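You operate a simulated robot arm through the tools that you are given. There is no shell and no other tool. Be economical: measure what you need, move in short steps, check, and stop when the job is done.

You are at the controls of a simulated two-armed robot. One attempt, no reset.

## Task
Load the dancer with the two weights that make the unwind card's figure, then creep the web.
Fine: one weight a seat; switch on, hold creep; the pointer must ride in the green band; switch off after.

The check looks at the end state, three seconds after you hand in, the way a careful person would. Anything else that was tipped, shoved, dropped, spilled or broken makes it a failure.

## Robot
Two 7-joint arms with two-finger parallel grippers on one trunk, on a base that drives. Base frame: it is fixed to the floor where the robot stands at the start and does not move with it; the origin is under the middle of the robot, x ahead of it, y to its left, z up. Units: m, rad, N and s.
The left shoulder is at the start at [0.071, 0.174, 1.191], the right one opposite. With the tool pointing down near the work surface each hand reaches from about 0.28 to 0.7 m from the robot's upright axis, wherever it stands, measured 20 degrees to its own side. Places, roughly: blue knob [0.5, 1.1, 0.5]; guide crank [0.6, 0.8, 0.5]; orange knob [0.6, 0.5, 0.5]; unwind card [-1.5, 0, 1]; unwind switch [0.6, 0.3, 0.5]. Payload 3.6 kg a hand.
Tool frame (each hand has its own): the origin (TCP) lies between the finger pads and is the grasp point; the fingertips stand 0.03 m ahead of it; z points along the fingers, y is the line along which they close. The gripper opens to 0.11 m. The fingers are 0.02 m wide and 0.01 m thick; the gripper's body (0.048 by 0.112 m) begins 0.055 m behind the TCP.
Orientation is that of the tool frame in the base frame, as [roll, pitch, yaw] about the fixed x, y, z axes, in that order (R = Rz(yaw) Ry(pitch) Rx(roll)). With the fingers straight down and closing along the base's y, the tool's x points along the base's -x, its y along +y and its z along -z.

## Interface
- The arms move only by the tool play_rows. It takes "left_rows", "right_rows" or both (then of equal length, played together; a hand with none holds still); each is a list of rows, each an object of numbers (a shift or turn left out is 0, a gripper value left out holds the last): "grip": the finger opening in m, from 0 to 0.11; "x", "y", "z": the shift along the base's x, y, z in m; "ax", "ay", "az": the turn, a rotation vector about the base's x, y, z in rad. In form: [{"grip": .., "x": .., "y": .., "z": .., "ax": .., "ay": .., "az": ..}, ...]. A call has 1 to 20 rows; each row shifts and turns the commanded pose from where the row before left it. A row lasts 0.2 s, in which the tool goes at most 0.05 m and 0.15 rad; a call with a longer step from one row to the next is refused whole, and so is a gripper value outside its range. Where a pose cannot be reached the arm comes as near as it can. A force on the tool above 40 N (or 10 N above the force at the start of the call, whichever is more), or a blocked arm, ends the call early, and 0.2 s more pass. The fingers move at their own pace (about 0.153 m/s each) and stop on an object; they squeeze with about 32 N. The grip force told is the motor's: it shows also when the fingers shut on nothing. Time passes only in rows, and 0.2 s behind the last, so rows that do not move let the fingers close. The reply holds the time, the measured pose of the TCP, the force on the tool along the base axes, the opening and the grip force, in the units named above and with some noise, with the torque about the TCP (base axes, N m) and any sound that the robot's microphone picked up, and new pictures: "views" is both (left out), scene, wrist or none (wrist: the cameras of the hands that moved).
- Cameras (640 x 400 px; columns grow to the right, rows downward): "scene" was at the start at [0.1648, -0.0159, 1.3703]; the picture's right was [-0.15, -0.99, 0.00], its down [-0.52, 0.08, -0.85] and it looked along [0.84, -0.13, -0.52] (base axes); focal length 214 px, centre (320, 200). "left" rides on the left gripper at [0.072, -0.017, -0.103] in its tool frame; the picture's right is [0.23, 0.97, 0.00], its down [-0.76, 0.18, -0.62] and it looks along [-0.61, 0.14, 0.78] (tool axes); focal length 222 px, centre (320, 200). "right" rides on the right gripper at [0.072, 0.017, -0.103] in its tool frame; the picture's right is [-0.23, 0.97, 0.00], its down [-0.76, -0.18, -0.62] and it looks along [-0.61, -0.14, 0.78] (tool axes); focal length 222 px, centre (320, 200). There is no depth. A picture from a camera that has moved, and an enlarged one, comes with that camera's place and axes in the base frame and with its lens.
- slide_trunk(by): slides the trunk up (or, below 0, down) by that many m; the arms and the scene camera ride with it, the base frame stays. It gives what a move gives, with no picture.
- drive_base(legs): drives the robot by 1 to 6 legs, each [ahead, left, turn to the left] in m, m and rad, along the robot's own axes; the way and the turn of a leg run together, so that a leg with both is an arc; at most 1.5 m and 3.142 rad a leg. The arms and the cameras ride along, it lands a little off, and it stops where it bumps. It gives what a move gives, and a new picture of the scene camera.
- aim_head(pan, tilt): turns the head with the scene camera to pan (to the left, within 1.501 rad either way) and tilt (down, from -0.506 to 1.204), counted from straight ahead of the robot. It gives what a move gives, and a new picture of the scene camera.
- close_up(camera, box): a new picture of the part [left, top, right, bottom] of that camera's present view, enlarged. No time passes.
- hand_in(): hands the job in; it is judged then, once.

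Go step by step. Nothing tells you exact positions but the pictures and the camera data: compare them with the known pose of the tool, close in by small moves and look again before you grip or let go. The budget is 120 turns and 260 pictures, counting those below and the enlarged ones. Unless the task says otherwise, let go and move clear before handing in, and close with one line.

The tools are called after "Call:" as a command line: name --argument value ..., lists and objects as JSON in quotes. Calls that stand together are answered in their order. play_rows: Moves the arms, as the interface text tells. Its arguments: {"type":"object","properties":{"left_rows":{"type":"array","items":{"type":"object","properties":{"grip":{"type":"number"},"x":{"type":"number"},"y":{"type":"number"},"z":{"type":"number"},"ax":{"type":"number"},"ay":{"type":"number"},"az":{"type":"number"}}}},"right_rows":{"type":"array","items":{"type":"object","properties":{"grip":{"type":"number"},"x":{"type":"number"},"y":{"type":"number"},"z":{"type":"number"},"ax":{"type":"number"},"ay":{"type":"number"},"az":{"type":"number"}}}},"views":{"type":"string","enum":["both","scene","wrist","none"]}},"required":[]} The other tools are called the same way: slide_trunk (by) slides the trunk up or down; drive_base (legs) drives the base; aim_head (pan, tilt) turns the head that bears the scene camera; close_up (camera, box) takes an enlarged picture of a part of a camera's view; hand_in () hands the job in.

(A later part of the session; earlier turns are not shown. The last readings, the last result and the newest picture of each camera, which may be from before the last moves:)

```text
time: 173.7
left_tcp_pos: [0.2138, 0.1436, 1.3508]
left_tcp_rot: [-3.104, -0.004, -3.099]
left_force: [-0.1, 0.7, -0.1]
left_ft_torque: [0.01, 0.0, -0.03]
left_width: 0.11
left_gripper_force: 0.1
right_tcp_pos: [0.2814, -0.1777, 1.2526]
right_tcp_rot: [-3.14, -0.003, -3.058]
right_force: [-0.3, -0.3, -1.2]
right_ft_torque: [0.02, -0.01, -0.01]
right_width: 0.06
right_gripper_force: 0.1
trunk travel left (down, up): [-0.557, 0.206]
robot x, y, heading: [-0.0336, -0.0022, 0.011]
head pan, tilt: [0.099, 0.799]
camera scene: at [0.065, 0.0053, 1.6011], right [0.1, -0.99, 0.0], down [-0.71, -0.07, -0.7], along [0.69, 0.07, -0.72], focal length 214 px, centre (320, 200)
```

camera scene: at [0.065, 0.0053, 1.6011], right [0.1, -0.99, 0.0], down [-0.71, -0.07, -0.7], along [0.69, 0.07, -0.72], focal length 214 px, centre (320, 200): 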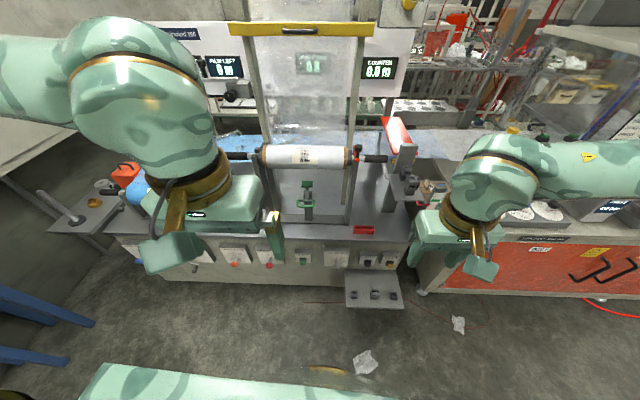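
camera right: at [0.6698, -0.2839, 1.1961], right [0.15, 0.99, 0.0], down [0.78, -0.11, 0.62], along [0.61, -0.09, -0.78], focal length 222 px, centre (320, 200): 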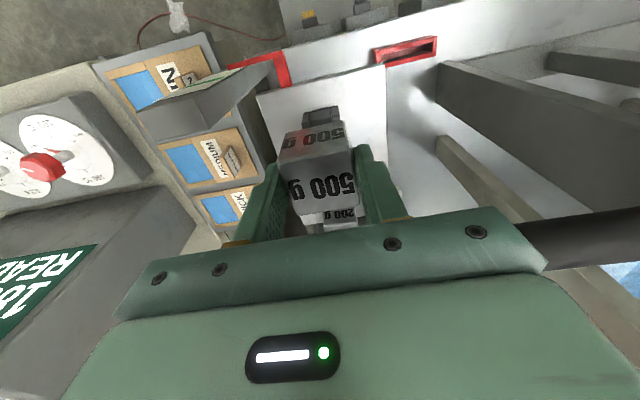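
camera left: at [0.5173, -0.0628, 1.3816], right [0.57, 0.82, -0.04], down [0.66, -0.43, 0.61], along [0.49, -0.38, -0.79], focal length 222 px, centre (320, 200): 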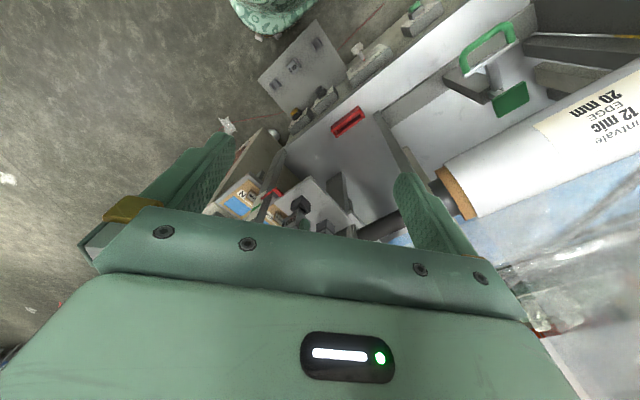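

Call:
close_up --camera "scene" --box '[215, 235, 325, 285]'

Call:
close_up --camera "scene" --box '[250, 240, 290, 275]'

Call:
slide_trunk --by -0.3

Call:
slide_trunk --by -0.2

Call:
aim_head --pan 0.3 --tilt 0.9

```text
5.82 times, centred on (270, 260) of scene
camera zoom: at [0.065, 0.0053, 1.6011], right [0.1, -0.99, 0.0], down [-0.71, -0.07, -0.7], along [0.69, 0.07, -0.72], focal length 1248 px, centre (611, -149)
```

zoom: 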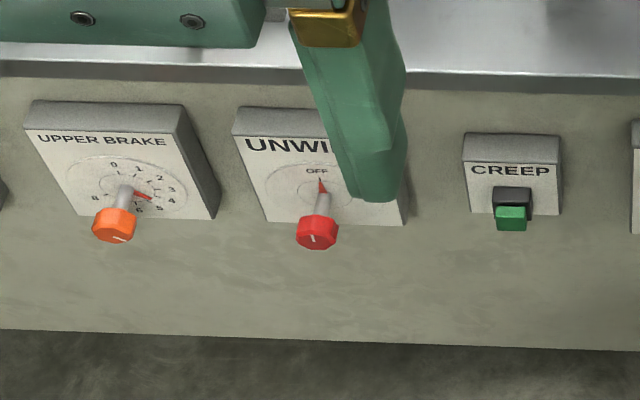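

```text
11.43 times, centred on (270, 258) of scene
camera zoom: at [0.065, 0.0053, 1.6011], right [0.1, -0.99, 0.0], down [-0.71, -0.07, -0.7], along [0.69, 0.07, -0.72], focal length 2451 px, centre (891, -457)
```

zoom: 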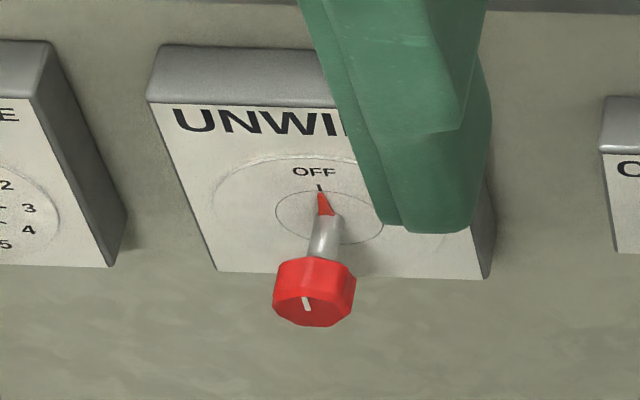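

```text
time: 176.7
left_tcp_pos: [0.2445, 0.1411, 1.0246]
left_tcp_rot: [-3.108, -0.124, -3.098]
left_force: [-0.8, -0.2, -0.5]
left_ft_torque: [-0.01, -0.01, 0.03]
left_width: 0.1101
left_gripper_force: 0.0
right_tcp_pos: [0.2867, -0.1786, 0.9452]
right_tcp_rot: [3.14, -0.032, -3.058]
right_force: [-0.3, 0.3, 0.3]
right_ft_torque: [0.02, 0.03, 0.04]
right_width: 0.0601
right_gripper_force: 0.1
trunk travel left (down, up): [-0.257, 0.506]
robot x, y, heading: [-0.0359, -0.0007, 0.004]
head pan, tilt: [0.099, 0.799]
```

```text
time: 178.8
left_tcp_pos: [0.2956, 0.1429, 0.7761]
left_tcp_rot: [-3.121, -0.383, -3.096]
left_force: [-0.9, 0.4, -0.3]
left_ft_torque: [-0.03, 0.0, -0.02]
left_width: 0.1102
left_gripper_force: 0.1
right_tcp_pos: [0.3159, -0.1783, 0.6896]
right_tcp_rot: [3.12, -0.288, -3.054]
right_force: [-1.0, -0.6, 0.6]
right_ft_torque: [0.01, 0.01, 0.03]
right_width: 0.06
right_gripper_force: 0.1
trunk travel left (down, up): [-0.057, 0.706]
robot x, y, heading: [-0.0337, 0.0004, 0.006]
head pan, tilt: [0.099, 0.799]
```

```text
time: 179.6
left_tcp_pos: [0.2956, 0.1433, 0.7749]
left_tcp_rot: [-3.121, -0.382, -3.095]
left_force: [0.2, -0.6, -0.3]
left_ft_torque: [0.02, 0.0, -0.01]
left_width: 0.1101
left_gripper_force: 0.1
right_tcp_pos: [0.3161, -0.1776, 0.6879]
right_tcp_rot: [3.12, -0.289, -3.056]
right_force: [0.0, 0.5, 0.3]
right_ft_torque: [0.0, 0.0, -0.03]
right_width: 0.0602
right_gripper_force: 0.1
trunk travel left (down, up): [-0.057, 0.706]
robot x, y, heading: [-0.0325, -0.0036, 0.006]
head pan, tilt: [0.3, 0.901]
camera scene: at [0.2526, 0.021, 1.078], right [0.3, -0.95, 0.0], down [-0.75, -0.24, -0.62], along [0.59, 0.19, -0.78], focal length 214 px, centre (320, 200)
```

scene: 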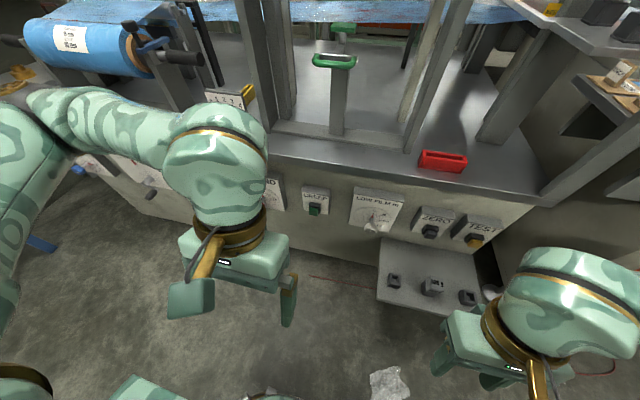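

The knob axis points toward me (−x): knob head at about (0.58,0.33,0.53), CREEP button at (0.62,0.16,0.52). I shift the base left and turn the left hand to point forward.

Call:
drive_base --legs '[[-0.03, 0.15, 0]]'

Call:
play_rows --left_rows '[{"ay": -0.15, "x": 0.01, "y": 0.005}, {"ay": -0.15, "x": 0.01, "y": 0.005}, {"ay": -0.15, "x": 0.01, "y": 0.005}, {"ay": -0.15, "x": 0.01, "y": 0.005}, {"ay": -0.15, "x": 0.01, "y": 0.005}, {"ay": -0.15, "x": 0.01, "y": 0.005}, {"ay": -0.15, "x": 0.01, "y": 0.005}, {"ay": -0.15, "x": 0.01}, {"ay": -0.15, "x": 0.01}, {"ay": -0.15, "x": 0.01}, {"ay": -0.15, "x": 0.01}, {"ay": -0.15, "x": 0.01}, {"ay": -0.15, "x": 0.01}, {}]' --views "both"

```text
time: 180.9
left_tcp_pos: [0.265, 0.2885, 0.776]
left_tcp_rot: [-3.122, -0.383, -3.093]
left_force: [-0.6, 0.4, 0.0]
left_ft_torque: [0.0, 0.02, 0.03]
left_width: 0.1099
left_gripper_force: 0.0
right_tcp_pos: [0.2846, -0.0302, 0.6886]
right_tcp_rot: [3.12, -0.29, -3.055]
right_force: [0.3, 0.0, 0.8]
right_ft_torque: [0.01, 0.0, 0.02]
right_width: 0.06
right_gripper_force: 0.1
trunk travel left (down, up): [-0.057, 0.706]
robot x, y, heading: [-0.061, 0.145, 0.004]
head pan, tilt: [0.3, 0.901]
camera scene: at [0.2215, 0.1685, 1.078], right [0.3, -0.95, 0.0], down [-0.75, -0.24, -0.62], along [0.59, 0.19, -0.78], focal length 214 px, centre (320, 200)
```

scene: 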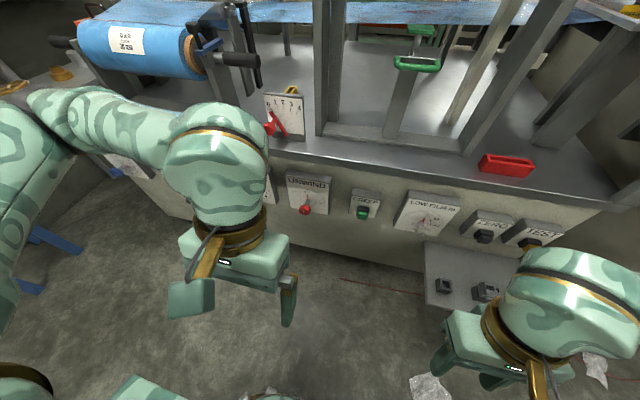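

```text
time: 183.9
left_tcp_pos: [0.5313, 0.2068, 0.8443]
left_tcp_rot: [-2.828, 1.452, -2.751]
left_force: [0.2, 0.0, -1.3]
left_ft_torque: [-0.02, 0.03, -0.02]
left_width: 0.1101
left_gripper_force: 0.1
left hand out of reach, approached as far as the arm can: row 1, 2, 3, 4, 5, 6, 7, 8, 9, 10, 11, 12, 13
right_tcp_pos: [0.2852, -0.031, 0.6891]
right_tcp_rot: [3.119, -0.29, -3.054]
right_force: [-0.3, 0.0, -0.5]
right_ft_torque: [-0.04, 0.02, 0.01]
right_width: 0.0602
right_gripper_force: 0.0
trunk travel left (down, up): [-0.057, 0.706]
robot x, y, heading: [-0.0594, 0.1446, 0.007]
head pan, tilt: [0.3, 0.901]
camera scene: at [0.2216, 0.1678, 1.078], right [0.3, -0.95, 0.0], down [-0.75, -0.24, -0.62], along [0.59, 0.19, -0.78], focal length 214 px, centre (320, 200)
camera left: at [0.4226, 0.178, 0.7841], right [-0.1, 0.96, -0.26], down [-0.55, 0.16, 0.82], along [0.83, 0.23, 0.51], focal length 222 px, centre (320, 200)
```

scene: 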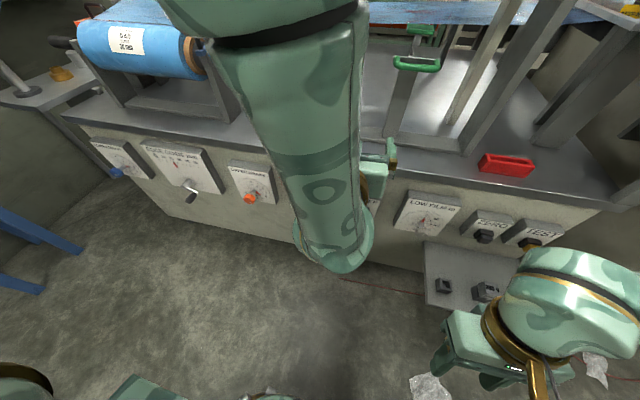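
left: 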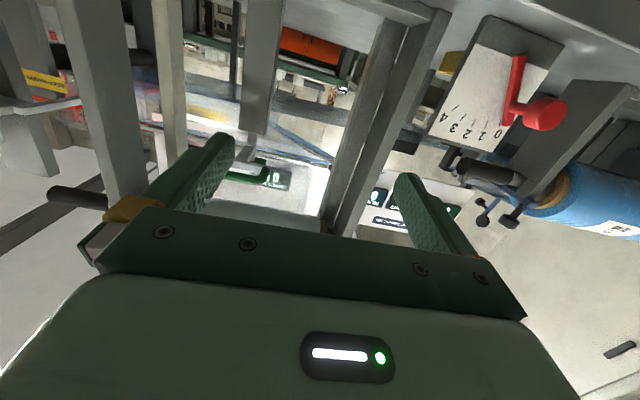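

The left hand now points forward at z 0.84. I pull back slightly and bring it down and left to the knob's height.

Call:
play_rows --left_rows '[{"x": -0.03, "y": 0.02}, {"x": -0.03, "y": 0.02, "z": -0.02}, {"z": -0.04, "y": 0.015}, {"z": -0.04, "y": 0.015}, {"z": -0.04, "y": 0.015}, {"z": -0.04, "y": 0.015}, {"z": -0.04, "y": 0.015}, {"z": -0.04}, {}]' --views "both"

```text
time: 185.9
left_tcp_pos: [0.4691, 0.2082, 0.8394]
left_tcp_rot: [-2.858, 1.445, -2.77]
left_force: [0.8, -0.6, -0.4]
left_ft_torque: [0.01, -0.01, -0.01]
left_width: 0.11
left_gripper_force: 0.1
left hand out of reach, approached as far as the arm can: row 1, 2, 3, 4, 5, 6, 7, 8
right_tcp_pos: [0.2855, -0.0315, 0.6878]
right_tcp_rot: [3.119, -0.29, -3.054]
right_force: [0.0, -0.2, -0.7]
right_ft_torque: [0.01, 0.01, -0.01]
right_width: 0.06
right_gripper_force: 0.1
trunk travel left (down, up): [-0.057, 0.706]
robot x, y, heading: [-0.0642, 0.1504, 0.005]
head pan, tilt: [0.3, 0.901]
camera scene: at [0.2216, 0.1678, 1.078], right [0.3, -0.95, 0.0], down [-0.75, -0.24, -0.62], along [0.59, 0.19, -0.78], focal length 214 px, centre (320, 200)
camera left: at [0.3612, 0.1786, 0.7799], right [-0.11, 0.96, -0.26], down [-0.54, 0.16, 0.82], along [0.83, 0.23, 0.5], focal length 222 px, centre (320, 200)
```

scene: 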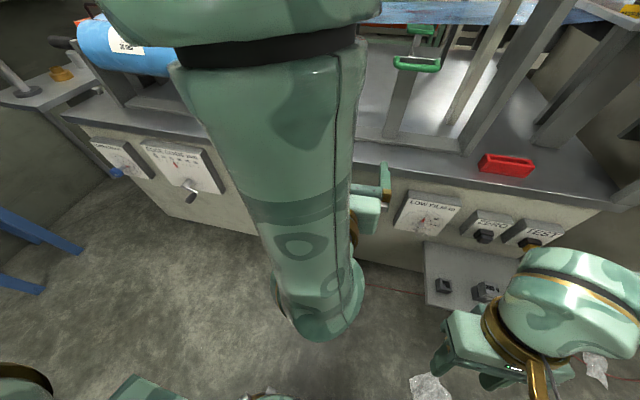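
left: 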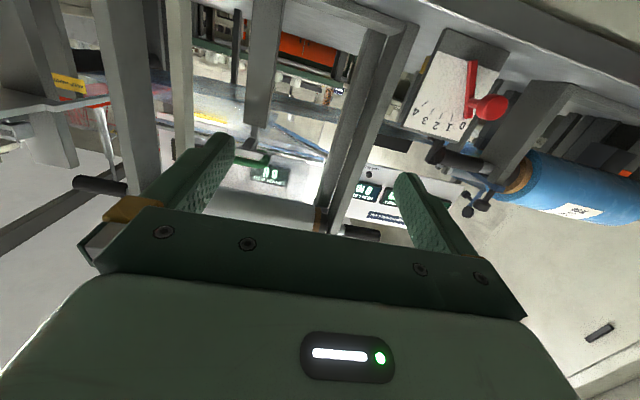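

The wrist can't point fully forward that low. I'll instead approach the knob at a ~45° pitch; first I rotate back and read the orientation.

Call:
play_rows --left_rows '[{"ay": 0.15, "x": -0.01}, {"ay": 0.15, "x": -0.01}, {"ay": 0.15, "x": -0.01}, {"ay": 0.15, "x": -0.01}, {"ay": 0.15}, {"ay": 0.15}, {"ay": 0.1}, {}]' --views "none"

Call:
slide_trunk --by -0.05

Call:
close_up --camera "scene" --box '[230, 150, 400, 250]'

```text
time: 187.7
left_tcp_pos: [0.4288, 0.209, 0.8391]
left_tcp_rot: [3.087, 0.461, -3.092]
left_force: [0.0, 0.5, -0.8]
left_ft_torque: [-0.01, -0.04, 0.0]
left_width: 0.1101
left_gripper_force: 0.1
right_tcp_pos: [0.2851, -0.0307, 0.6875]
right_tcp_rot: [3.121, -0.289, -3.054]
right_force: [0.6, 0.1, 0.2]
right_ft_torque: [0.02, 0.04, -0.02]
right_width: 0.0601
right_gripper_force: 0.0
trunk travel left (down, up): [-0.057, 0.706]
robot x, y, heading: [-0.0675, 0.1453, 0.003]
head pan, tilt: [0.3, 0.901]
```

```text
time: 188.7
left_tcp_pos: [0.4286, 0.2087, 0.7895]
left_tcp_rot: [3.088, 0.462, -3.091]
left_force: [0.5, -0.2, -0.1]
left_ft_torque: [-0.01, -0.01, -0.02]
left_width: 0.11
left_gripper_force: 0.1
right_tcp_pos: [0.2898, -0.0314, 0.6254]
right_tcp_rot: [3.115, -0.363, -3.051]
right_force: [0.9, 0.3, 0.7]
right_ft_torque: [0.03, -0.01, 0.03]
right_width: 0.0598
right_gripper_force: 0.1
trunk travel left (down, up): [-0.007, 0.756]
robot x, y, heading: [-0.0626, 0.1466, 0.004]
head pan, tilt: [0.3, 0.901]
```

```text
3.76 times, centred on (315, 200) of scene
camera zoom: at [0.2528, 0.1682, 1.0241], right [0.3, -0.95, 0.0], down [-0.75, -0.24, -0.62], along [0.59, 0.19, -0.78], focal length 807 px, centre (339, 200)
```

zoom: 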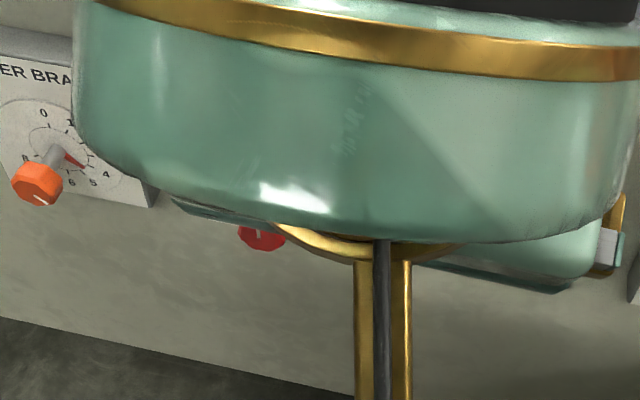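

Call:
play_rows --left_rows '[{"y": 0.04}, {"y": 0.04, "z": -0.02}, {"y": 0.035, "z": -0.03}, {"x": 0.01, "z": -0.04}, {"x": 0.01, "z": -0.04, "ax": -0.05}, {}]' --views "wrist"

Call:
close_up --camera "left" --box '[220, 60, 420, 200]'

```text
time: 190.1
left_tcp_pos: [0.4619, 0.3205, 0.6597]
left_tcp_rot: [-3.14, 0.457, -3.065]
left_force: [0.9, -0.6, -0.2]
left_ft_torque: [0.0, -0.01, 0.02]
left_width: 0.11
left_gripper_force: 0.1
left hand out of reach, approached as far as the arm can: row 3
right_tcp_pos: [0.2899, -0.0305, 0.6252]
right_tcp_rot: [3.114, -0.365, -3.052]
right_force: [-0.7, -0.3, 0.1]
right_ft_torque: [0.01, -0.03, -0.01]
right_width: 0.06
right_gripper_force: 0.1
trunk travel left (down, up): [-0.007, 0.756]
robot x, y, heading: [-0.0571, 0.1507, 0.01]
head pan, tilt: [0.3, 0.901]
camera left: at [0.3536, 0.2949, 0.7197], right [-0.28, 0.96, -0.1], down [0.39, 0.21, 0.89], along [0.88, 0.21, -0.43], focal length 222 px, centre (320, 200)
```

left: 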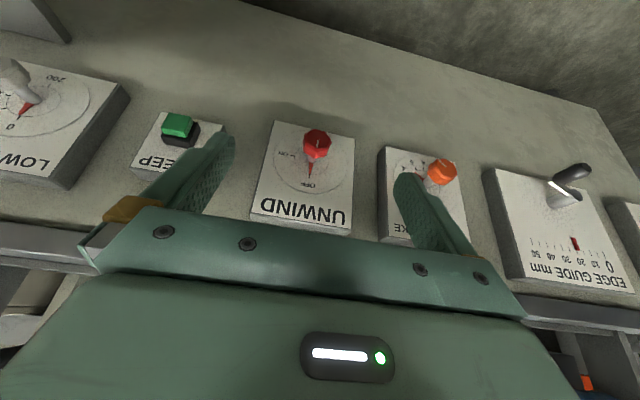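

```text
2.86 times, centred on (320, 130) of left
camera zoom: at [0.3536, 0.2949, 0.7197], right [-0.28, 0.96, -0.1], down [0.39, 0.21, 0.89], along [0.88, 0.21, -0.43], focal length 635 px, centre (320, 400)
```

zoom: 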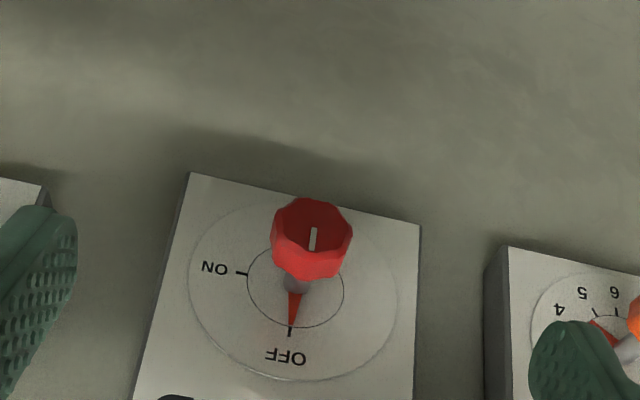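

OFF is at 12 o'clock, ON at 3 o'clock: a 90° clockwise turn. I drive 0.1 m ahead for reach, then plan to grip with the hand rolled 45° left and twist to 45° right.

Call:
play_rows --left_rows '[{"x": -0.03}, {"x": -0.02, "z": 0.02}, {}]' --views "none"

Call:
drive_base --legs '[[0.1, 0.01, 0]]'

Call:
play_rows --left_rows '[{"ax": -0.13, "y": 0.01}, {"ax": -0.13, "y": 0.01}, {"ax": -0.13, "y": 0.01}, {"ax": -0.13, "y": 0.01}, {"ax": -0.13, "y": 0.01}, {"ax": -0.13, "y": 0.01}, {}]' --views "both"

```text
time: 190.9
left_tcp_pos: [0.4424, 0.3101, 0.6744]
left_tcp_rot: [3.141, 0.457, -3.065]
left_force: [-1.3, -0.8, -0.2]
left_ft_torque: [-0.03, 0.04, -0.01]
left_width: 0.1098
left_gripper_force: 0.1
left hand out of reach, approached as far as the arm can: row 1, 2
right_tcp_pos: [0.2905, -0.0301, 0.6244]
right_tcp_rot: [3.114, -0.365, -3.05]
right_force: [-0.7, -0.1, 1.7]
right_ft_torque: [0.0, -0.02, 0.0]
right_width: 0.06
right_gripper_force: 0.1
trunk travel left (down, up): [-0.007, 0.756]
robot x, y, heading: [-0.0627, 0.1471, 0.007]
head pan, tilt: [0.3, 0.901]
```

```text
time: 192.0
left_tcp_pos: [0.5437, 0.3203, 0.6728]
left_tcp_rot: [-3.142, 0.456, -3.065]
left_force: [0.0, 0.5, 0.3]
left_ft_torque: [0.01, 0.01, 0.04]
left_width: 0.1101
left_gripper_force: 0.1
right_tcp_pos: [0.3911, -0.02, 0.6246]
right_tcp_rot: [3.113, -0.366, -3.051]
right_force: [-0.3, 1.1, -0.3]
right_ft_torque: [-0.01, 0.0, 0.03]
right_width: 0.0598
right_gripper_force: 0.1
trunk travel left (down, up): [-0.007, 0.756]
robot x, y, heading: [0.0354, 0.1586, 0.008]
head pan, tilt: [0.3, 0.901]
camera scene: at [0.3546, 0.1793, 1.0235], right [0.3, -0.95, 0.0], down [-0.75, -0.24, -0.62], along [0.59, 0.19, -0.78], focal length 214 px, centre (320, 200)
```

scene: 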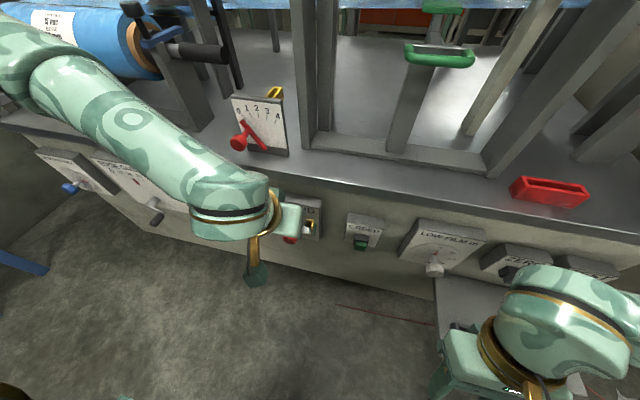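

```text
time: 193.6
left_tcp_pos: [0.5551, 0.3775, 0.6702]
left_tcp_rot: [-2.326, 0.267, -2.76]
left_force: [-0.2, 1.0, 0.2]
left_ft_torque: [-0.03, 0.01, 0.0]
left_width: 0.1101
left_gripper_force: 0.1
left hand out of reach, approached as far as the arm can: row 1, 2
right_tcp_pos: [0.3912, -0.0195, 0.6246]
right_tcp_rot: [3.113, -0.366, -3.051]
right_force: [0.4, -0.2, 0.4]
right_ft_torque: [-0.03, -0.01, -0.01]
right_width: 0.06
right_gripper_force: 0.1
trunk travel left (down, up): [-0.007, 0.756]
robot x, y, heading: [0.0408, 0.1583, 0.01]
head pan, tilt: [0.3, 0.901]
camera scene: at [0.3539, 0.1794, 1.0237], right [0.3, -0.95, 0.0], down [-0.75, -0.24, -0.62], along [0.59, 0.19, -0.78], focal length 214 px, centre (320, 200)
camera left: at [0.4474, 0.4019, 0.7314], right [-0.28, 0.61, -0.74], down [0.39, 0.78, 0.49], along [0.88, -0.16, -0.46], focal length 222 px, centre (320, 200)
```

scene: 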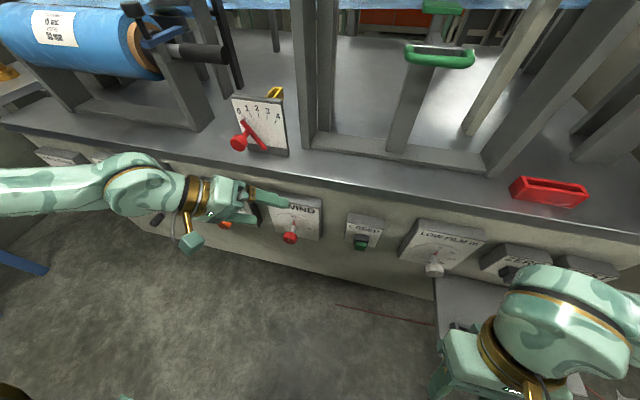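
left: 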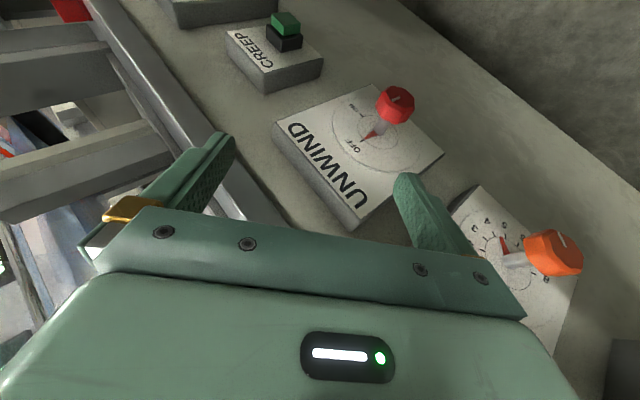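

The hand is rolled as needed and the knob sits at (0.582,0.338,0.53). I move to a stand-off along the approach line.

Call:
play_rows --left_rows '[{"grip": 0.075, "x": -0.006, "y": 0.008, "z": -0.025}, {"x": -0.006, "y": 0.008, "z": -0.025}, {"x": -0.005, "y": 0.0075, "z": -0.026}, {}]' --views "both"

Call:
close_up --camera "scene" --box '[200, 160, 360, 260]'

```text
time: 194.6
left_tcp_pos: [0.5404, 0.4015, 0.5953]
left_tcp_rot: [-2.328, 0.269, -2.761]
left_force: [-0.1, -0.5, -0.1]
left_ft_torque: [0.0, 0.01, 0.0]
left_width: 0.075
left_gripper_force: 0.0
right_tcp_pos: [0.3915, -0.0193, 0.625]
right_tcp_rot: [3.113, -0.365, -3.05]
right_force: [-0.2, 0.6, 0.5]
right_ft_torque: [0.0, 0.0, 0.0]
right_width: 0.0601
right_gripper_force: 0.2
trunk travel left (down, up): [-0.007, 0.756]
robot x, y, heading: [0.0359, 0.1565, 0.009]
head pan, tilt: [0.3, 0.901]
camera scene: at [0.3539, 0.1794, 1.0238], right [0.3, -0.95, 0.0], down [-0.75, -0.24, -0.62], along [0.59, 0.19, -0.78], focal length 214 px, centre (320, 200)
camera left: at [0.4314, 0.4249, 0.6558], right [-0.28, 0.61, -0.74], down [0.39, 0.78, 0.49], along [0.88, -0.16, -0.46], focal length 222 px, centre (320, 200)
```

scene: 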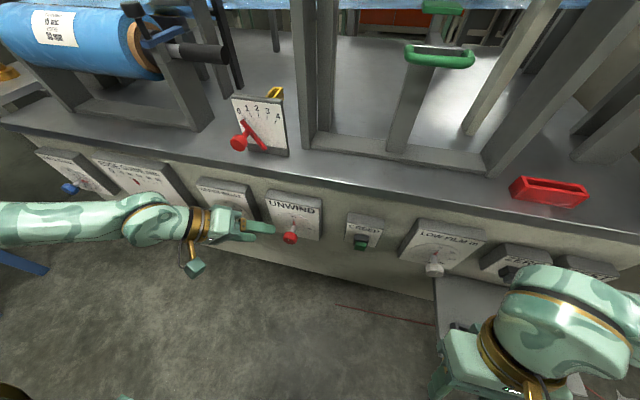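
left: 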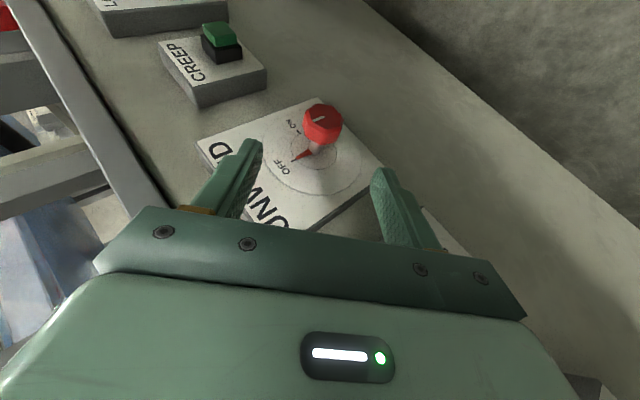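

```text
4.00 times, centred on (280, 210) of scene
camera zoom: at [0.3539, 0.1794, 1.0238], right [0.3, -0.95, 0.0], down [-0.75, -0.24, -0.62], along [0.59, 0.19, -0.78], focal length 858 px, centre (480, 160)
```

zoom: 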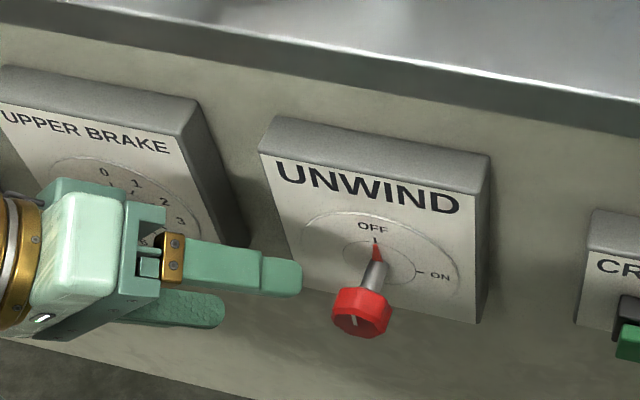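

Call:
play_rows --left_rows '[{"x": 0.0118, "y": -0.0164, "z": -0.0183}, {"x": 0.0118, "y": -0.0164, "z": -0.0183}, {"x": 0.0118, "y": -0.0164, "z": -0.0183}, {}]' --views "wrist"

Call:
close_up --camera "scene" --box '[220, 170, 340, 260]'

```text
time: 195.6
left_tcp_pos: [0.5755, 0.3506, 0.5412]
left_tcp_rot: [-2.327, 0.268, -2.759]
left_force: [-0.6, -0.2, -0.2]
left_ft_torque: [0.01, 0.04, 0.06]
left_width: 0.0753
left_gripper_force: 0.0
right_tcp_pos: [0.3907, -0.0196, 0.6256]
right_tcp_rot: [3.114, -0.364, -3.052]
right_force: [0.1, -0.1, -0.1]
right_ft_torque: [-0.04, 0.01, 0.0]
right_width: 0.0601
right_gripper_force: 0.0
trunk travel left (down, up): [-0.007, 0.756]
robot x, y, heading: [0.0373, 0.1563, 0.009]
head pan, tilt: [0.3, 0.901]
camera left: at [0.467, 0.3746, 0.6017], right [-0.28, 0.61, -0.74], down [0.39, 0.78, 0.49], along [0.88, -0.16, -0.46], focal length 222 px, centre (320, 200)
```

left: 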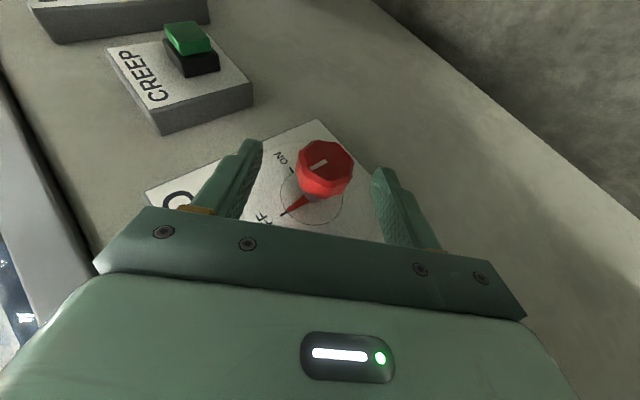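

```text
4.44 times, centred on (280, 215) of scene
camera zoom: at [0.354, 0.1794, 1.0237], right [0.3, -0.95, 0.0], down [-0.75, -0.24, -0.62], along [0.59, 0.19, -0.78], focal length 953 px, centre (498, 133)
```

zoom: 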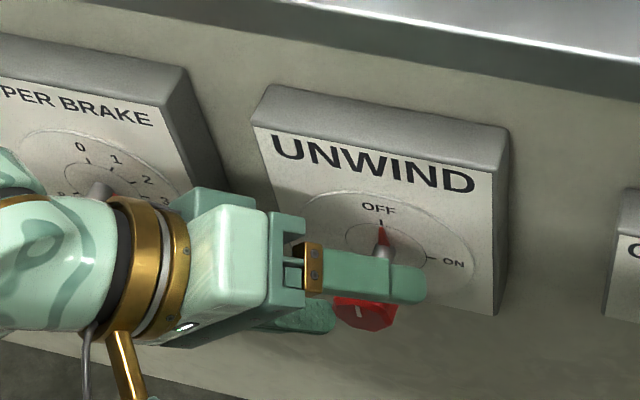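

Call:
play_rows --left_rows '[{"x": 0.006, "y": -0.008, "z": -0.009}, {"x": 0.005, "y": -0.006, "z": -0.009}, {}, {"grip": 0.02}, {}, {}, {}]' --views "wrist"

Call:
close_up --camera "scene" --box '[240, 180, 340, 260]'

```text
time: 197.2
left_tcp_pos: [0.5849, 0.3353, 0.5216]
left_tcp_rot: [-2.328, 0.266, -2.761]
left_force: [-0.7, 5.3, -7.5]
left_ft_torque: [0.22, -0.97, -0.32]
left_width: 0.0379
left_gripper_force: 44.8
right_tcp_pos: [0.3924, -0.0192, 0.6244]
right_tcp_rot: [3.112, -0.365, -3.051]
right_force: [0.3, -0.5, 0.0]
right_ft_torque: [0.02, 0.01, 0.01]
right_width: 0.0601
right_gripper_force: 0.1
trunk travel left (down, up): [-0.007, 0.756]
robot x, y, heading: [0.0364, 0.1567, 0.003]
head pan, tilt: [0.3, 0.901]
camera left: at [0.4765, 0.3607, 0.5822], right [-0.28, 0.61, -0.74], down [0.39, 0.78, 0.49], along [0.88, -0.16, -0.46], focal length 222 px, centre (320, 200)
```

left: 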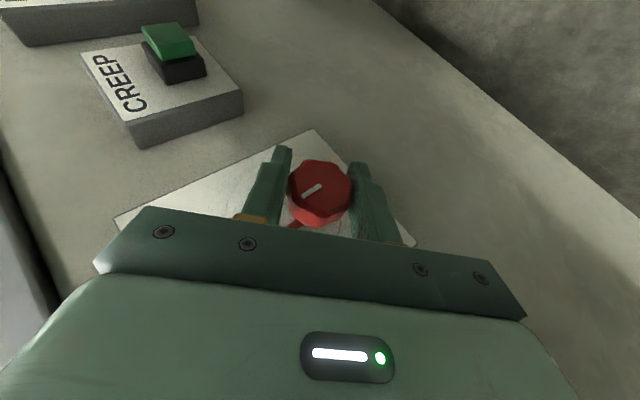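

```text
5.00 times, centred on (290, 220) of scene
camera zoom: at [0.3543, 0.1799, 1.0235], right [0.3, -0.95, 0.0], down [-0.75, -0.24, -0.62], along [0.59, 0.19, -0.78], focal length 1072 px, centre (470, 100)
```

zoom: 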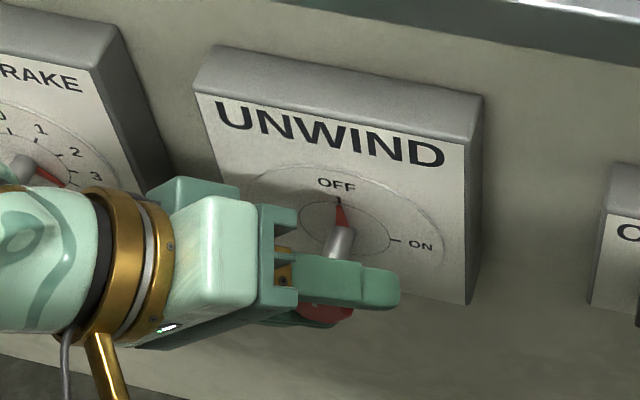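

The knob is gripped. I twist about x by +0.78 rad and check.

Call:
play_rows --left_rows '[{"ax": 0.13}, {"ax": 0.13}, {"ax": 0.13}, {"ax": 0.13}, {"ax": 0.13}, {"ax": 0.13}, {}]' --views "wrist"

Call:
close_up --camera "scene" --box '[240, 180, 340, 260]'

```text
time: 198.1
left_tcp_pos: [0.5853, 0.3378, 0.5231]
left_tcp_rot: [-2.743, 0.392, -2.922]
left_force: [6.5, -9.3, -11.4]
left_ft_torque: [0.0, -0.2, 1.32]
left_width: 0.037
left_gripper_force: 44.9
left hand out of reach, approached as far as the arm can: row 4
right_tcp_pos: [0.3914, -0.0207, 0.6238]
right_tcp_rot: [3.114, -0.365, -3.055]
right_force: [-0.9, 0.1, -0.2]
right_ft_torque: [-0.04, 0.01, 0.0]
right_width: 0.0599
right_gripper_force: 0.0
trunk travel left (down, up): [-0.007, 0.756]
robot x, y, heading: [0.0344, 0.1566, 0.003]
head pan, tilt: [0.3, 0.901]
stopped in row 4 (left hand): the force on the tool passed its limit at 50 N (the readings are from after the stop); the commanded pose is now the measured one
camera left: at [0.4768, 0.3377, 0.5889], right [-0.26, 0.86, -0.43], down [0.41, 0.51, 0.76], along [0.87, 0.02, -0.48], focal length 222 px, centre (320, 200)
```

left: 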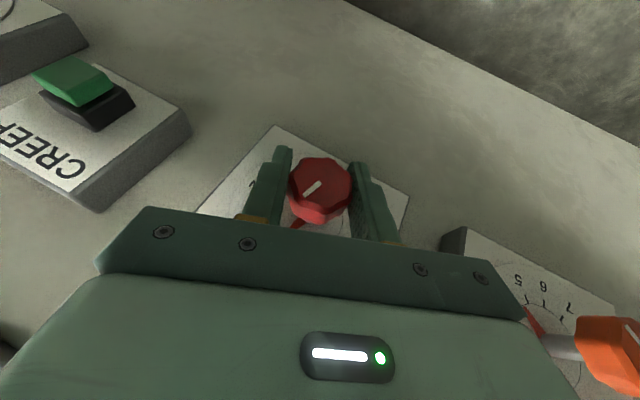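

```text
5.00 times, centred on (290, 220) of scene
camera zoom: at [0.3557, 0.1787, 1.0231], right [0.3, -0.95, 0.0], down [-0.75, -0.24, -0.62], along [0.59, 0.19, -0.79], focal length 1072 px, centre (470, 100)
```

zoom: 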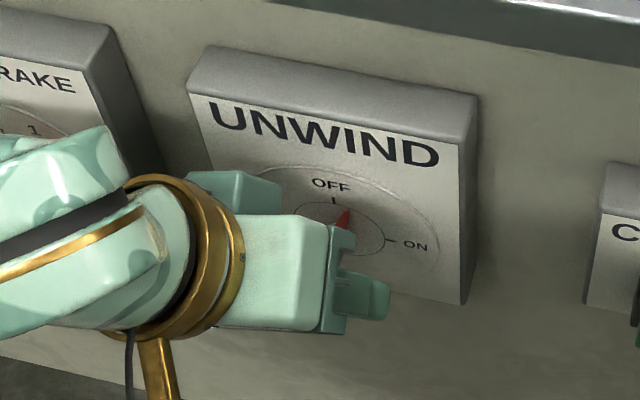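

About 25–30° turned before the arm hit its limit, so I'll ratchet: open around the knob, roll back −0.6, regrip, twist again.

Call:
play_rows --left_rows '[{"grip": 0.075}, {}, {}, {"ax": -0.12}, {"ax": -0.12}, {"ax": -0.12}, {"ax": -0.12}, {"ax": -0.12}, {}]' --views "wrist"

Call:
close_up --camera "scene" --box '[240, 180, 340, 260]'

```text
time: 200.1
left_tcp_pos: [0.5841, 0.3373, 0.5242]
left_tcp_rot: [-2.147, 0.208, -2.738]
left_force: [-0.2, 0.0, 0.2]
left_ft_torque: [-0.03, 0.04, -0.01]
left_width: 0.0749
left_gripper_force: 0.0
right_tcp_pos: [0.39, -0.0217, 0.6255]
right_tcp_rot: [3.113, -0.365, -3.053]
right_force: [-0.3, -0.1, -0.7]
right_ft_torque: [-0.01, 0.01, 0.0]
right_width: 0.0601
right_gripper_force: 0.1
trunk travel left (down, up): [-0.007, 0.756]
robot x, y, heading: [0.0394, 0.1566, 0.005]
head pan, tilt: [0.3, 0.901]
camera left: at [0.4758, 0.3752, 0.5781], right [-0.26, 0.47, -0.85], down [0.41, 0.85, 0.34], along [0.88, -0.26, -0.41], focal length 222 px, centre (320, 200)
```

left: 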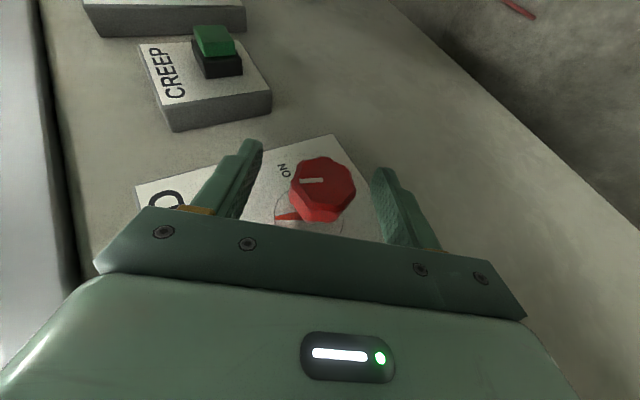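

```text
5.00 times, centred on (290, 220) of scene
camera zoom: at [0.3542, 0.1783, 1.0237], right [0.3, -0.95, 0.0], down [-0.75, -0.24, -0.62], along [0.59, 0.19, -0.78], focal length 1072 px, centre (470, 100)
```

zoom: 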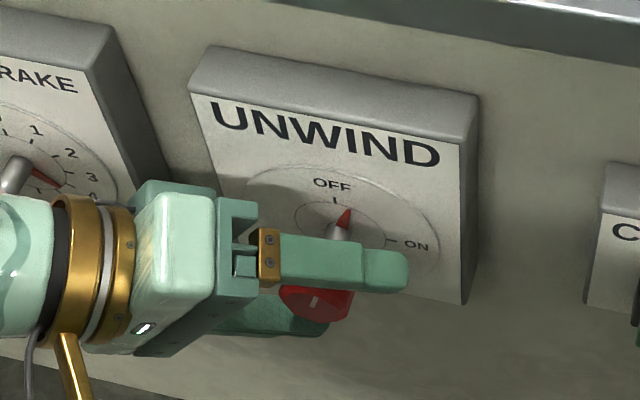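

It stays put. Regrip and twist +0.55.

Call:
play_rows --left_rows '[{"grip": 0.02}, {}, {}, {"ax": 0.11}, {"ax": 0.11}, {"ax": 0.11}, {"ax": 0.11}, {"ax": 0.11}, {}]' --views "none"

Call:
play_rows --left_rows '[{"grip": 0.075}, {}, {}, {"ax": -0.12}, {"ax": -0.12}, {"ax": -0.12}, {"ax": -0.12}, {"ax": -0.1}, {}]' --views "wrist"

Call:
close_up --camera "scene" --box '[240, 180, 340, 260]'

```text
time: 202.1
left_tcp_pos: [0.5839, 0.3372, 0.5232]
left_tcp_rot: [-2.693, 0.384, -2.903]
left_force: [1.7, 6.5, -7.2]
left_ft_torque: [-0.02, 0.56, 0.78]
left_width: 0.0375
left_gripper_force: 45.1
right_tcp_pos: [0.391, -0.0203, 0.6245]
right_tcp_rot: [3.113, -0.365, -3.051]
right_force: [-0.7, 0.5, 0.2]
right_ft_torque: [0.06, 0.01, 0.03]
right_width: 0.0601
right_gripper_force: 0.0
trunk travel left (down, up): [-0.007, 0.756]
robot x, y, heading: [0.0343, 0.159, 0.004]
head pan, tilt: [0.3, 0.901]
```

```text
time: 204.1
left_tcp_pos: [0.5843, 0.3376, 0.5239]
left_tcp_rot: [-2.118, 0.194, -2.734]
left_force: [0.5, 0.4, 0.2]
left_ft_torque: [-0.02, 0.0, 0.0]
left_width: 0.0753
left_gripper_force: 0.1
right_tcp_pos: [0.3921, -0.0198, 0.6254]
right_tcp_rot: [3.113, -0.363, -3.053]
right_force: [1.2, 0.1, 0.5]
right_ft_torque: [0.0, 0.0, -0.03]
right_width: 0.06
right_gripper_force: 0.0
trunk travel left (down, up): [-0.007, 0.756]
robot x, y, heading: [0.0361, 0.1558, 0.004]
head pan, tilt: [0.3, 0.901]
camera left: at [0.4756, 0.3766, 0.5767], right [-0.26, 0.44, -0.86], down [0.41, 0.86, 0.32], along [0.88, -0.27, -0.4], focal length 222 px, centre (320, 200)
```

left: 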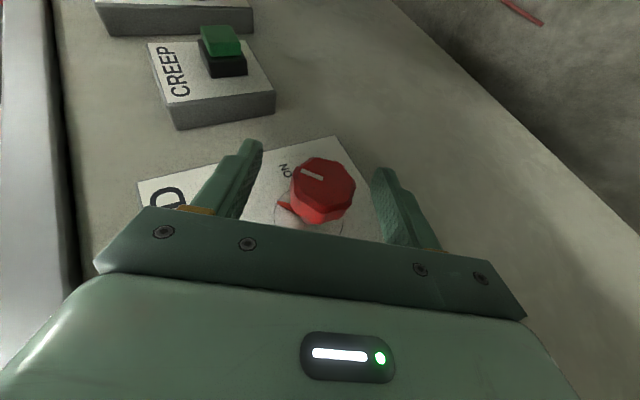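

```text
5.00 times, centred on (290, 220) of scene
camera zoom: at [0.3542, 0.1783, 1.0237], right [0.3, -0.95, 0.0], down [-0.75, -0.24, -0.62], along [0.59, 0.19, -0.78], focal length 1072 px, centre (470, 100)
```

zoom: 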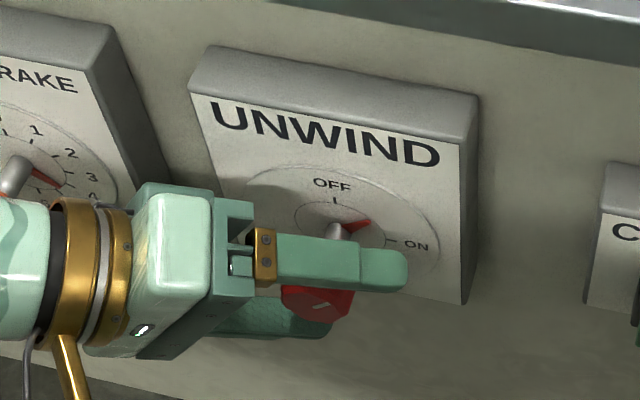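

About 60° now. Another stroke.

Call:
play_rows --left_rows '[{"grip": 0.02}, {}, {}, {"ax": 0.115}, {"ax": 0.115}, {"ax": 0.115}, {"ax": 0.115}, {"ax": 0.115}, {}]' --views "none"

Call:
play_rows --left_rows '[{"grip": 0.075}, {}, {}, {"ax": -0.12}, {"ax": -0.12}, {"ax": -0.12}, {"ax": -0.12}, {"ax": -0.1}, {}]' --views "wrist"

Call:
close_up --camera "scene" --box '[240, 180, 340, 260]'

```text
time: 206.1
left_tcp_pos: [0.5849, 0.3388, 0.5243]
left_tcp_rot: [-2.687, 0.382, -2.9]
left_force: [0.5, 5.3, -8.5]
left_ft_torque: [0.01, 0.33, 0.93]
left_width: 0.0379
left_gripper_force: 44.7
right_tcp_pos: [0.3907, -0.0199, 0.6246]
right_tcp_rot: [3.113, -0.365, -3.053]
right_force: [-0.5, 0.1, 0.7]
right_ft_torque: [-0.02, 0.0, -0.01]
right_width: 0.06
right_gripper_force: 0.1
trunk travel left (down, up): [-0.007, 0.756]
robot x, y, heading: [0.0395, 0.1569, 0.011]
head pan, tilt: [0.3, 0.901]
```

```text
time: 208.1
left_tcp_pos: [0.5834, 0.3384, 0.5242]
left_tcp_rot: [-2.113, 0.194, -2.73]
left_force: [0.2, 0.3, -0.4]
left_ft_torque: [-0.05, 0.01, -0.04]
left_width: 0.075
left_gripper_force: 0.1
right_tcp_pos: [0.39, -0.0209, 0.6247]
right_tcp_rot: [3.114, -0.365, -3.053]
right_force: [-0.3, -0.3, -0.8]
right_ft_torque: [-0.01, -0.02, -0.03]
right_width: 0.06
right_gripper_force: 0.0
trunk travel left (down, up): [-0.007, 0.756]
robot x, y, heading: [0.0388, 0.1551, 0.007]
head pan, tilt: [0.3, 0.901]
camera left: at [0.4757, 0.3773, 0.5764], right [-0.26, 0.44, -0.86], down [0.41, 0.86, 0.31], along [0.88, -0.27, -0.4], focal length 222 px, centre (320, 200)
```

left: 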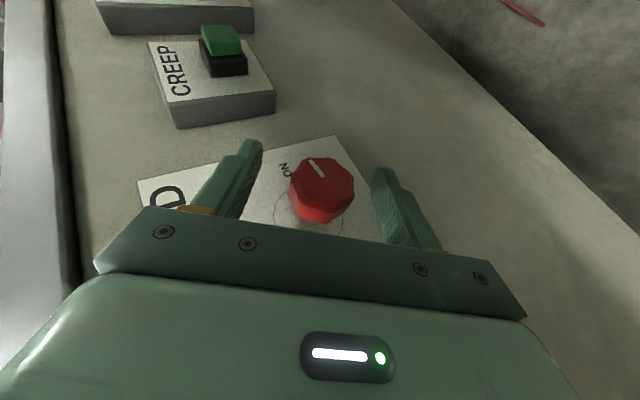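

```text
5.00 times, centred on (290, 220) of scene
camera zoom: at [0.3542, 0.1783, 1.0237], right [0.3, -0.95, 0.0], down [-0.75, -0.24, -0.62], along [0.59, 0.19, -0.78], focal length 1072 px, centre (470, 100)
```

zoom: 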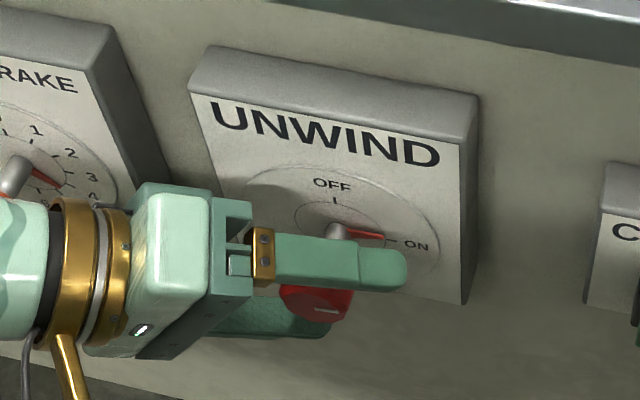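

The pointer is on ON. I withdraw the hand, close the fingers and go to the CREEP button (cap at about (0.617,0.159,0.528)).

Call:
play_rows --left_rows '[{"x": -0.016, "y": 0.028, "z": 0.016}, {"x": -0.016, "y": 0.028, "z": 0.016}, {"x": -0.016, "y": 0.02, "z": 0.016}, {"x": -0.03, "z": 0.02, "grip": 0.0}, {"x": -0.01, "y": -0.04}, {"y": -0.045}, {"y": -0.045}, {"y": -0.045}, {"y": -0.04}, {}]' --views "both"

Call:
close_up --camera "scene" --box '[260, 180, 400, 270]'

```text
time: 210.3
left_tcp_pos: [0.4995, 0.1929, 0.5864]
left_tcp_rot: [-2.117, 0.193, -2.733]
left_force: [-0.3, -0.7, 0.2]
left_ft_torque: [0.01, -0.01, -0.05]
left_width: 0.0
left_gripper_force: 31.4
left hand out of reach, approached as far as the arm can: row 3
right_tcp_pos: [0.3909, -0.0207, 0.6245]
right_tcp_rot: [3.113, -0.365, -3.053]
right_force: [0.2, 0.3, 0.2]
right_ft_torque: [0.0, 0.01, -0.01]
right_width: 0.0599
right_gripper_force: 0.2
trunk travel left (down, up): [-0.007, 0.756]
robot x, y, heading: [0.041, 0.1533, 0.002]
head pan, tilt: [0.3, 0.901]
camera scene: at [0.3542, 0.1781, 1.0237], right [0.3, -0.95, 0.0], down [-0.75, -0.24, -0.62], along [0.59, 0.19, -0.78], focal length 214 px, centre (320, 200)
camera left: at [0.3919, 0.2319, 0.6393], right [-0.26, 0.44, -0.86], down [0.41, 0.86, 0.31], along [0.88, -0.27, -0.4], focal length 222 px, centre (320, 200)
```

scene: 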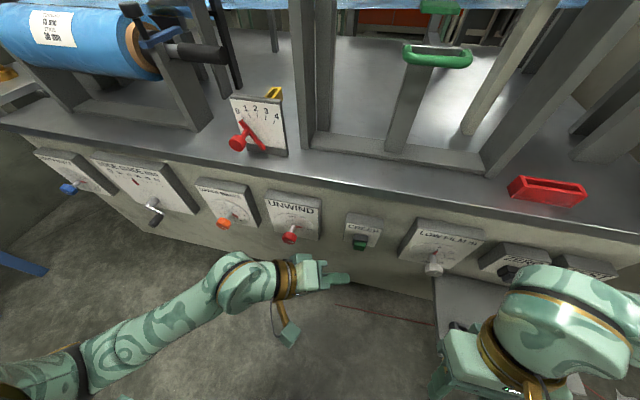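
left: 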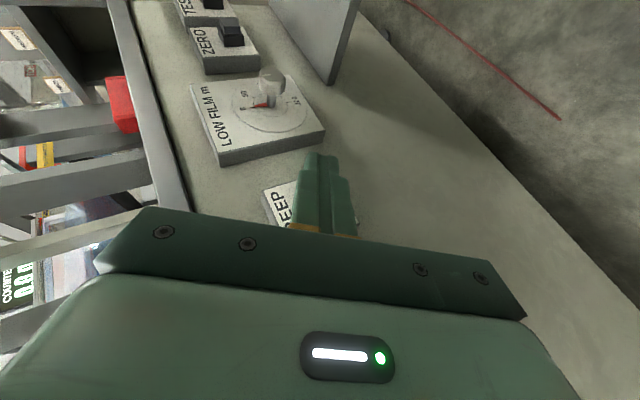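

```text
4.44 times, centred on (330, 225) of scene
camera zoom: at [0.3542, 0.1781, 1.0237], right [0.3, -0.95, 0.0], down [-0.75, -0.24, -0.62], along [0.59, 0.19, -0.78], focal length 953 px, centre (276, 89)
```

zoom: 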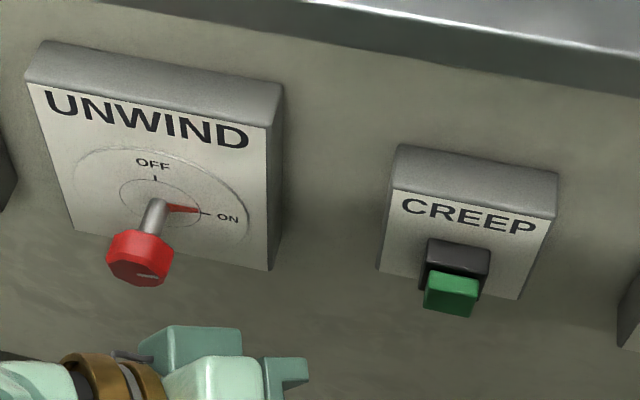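

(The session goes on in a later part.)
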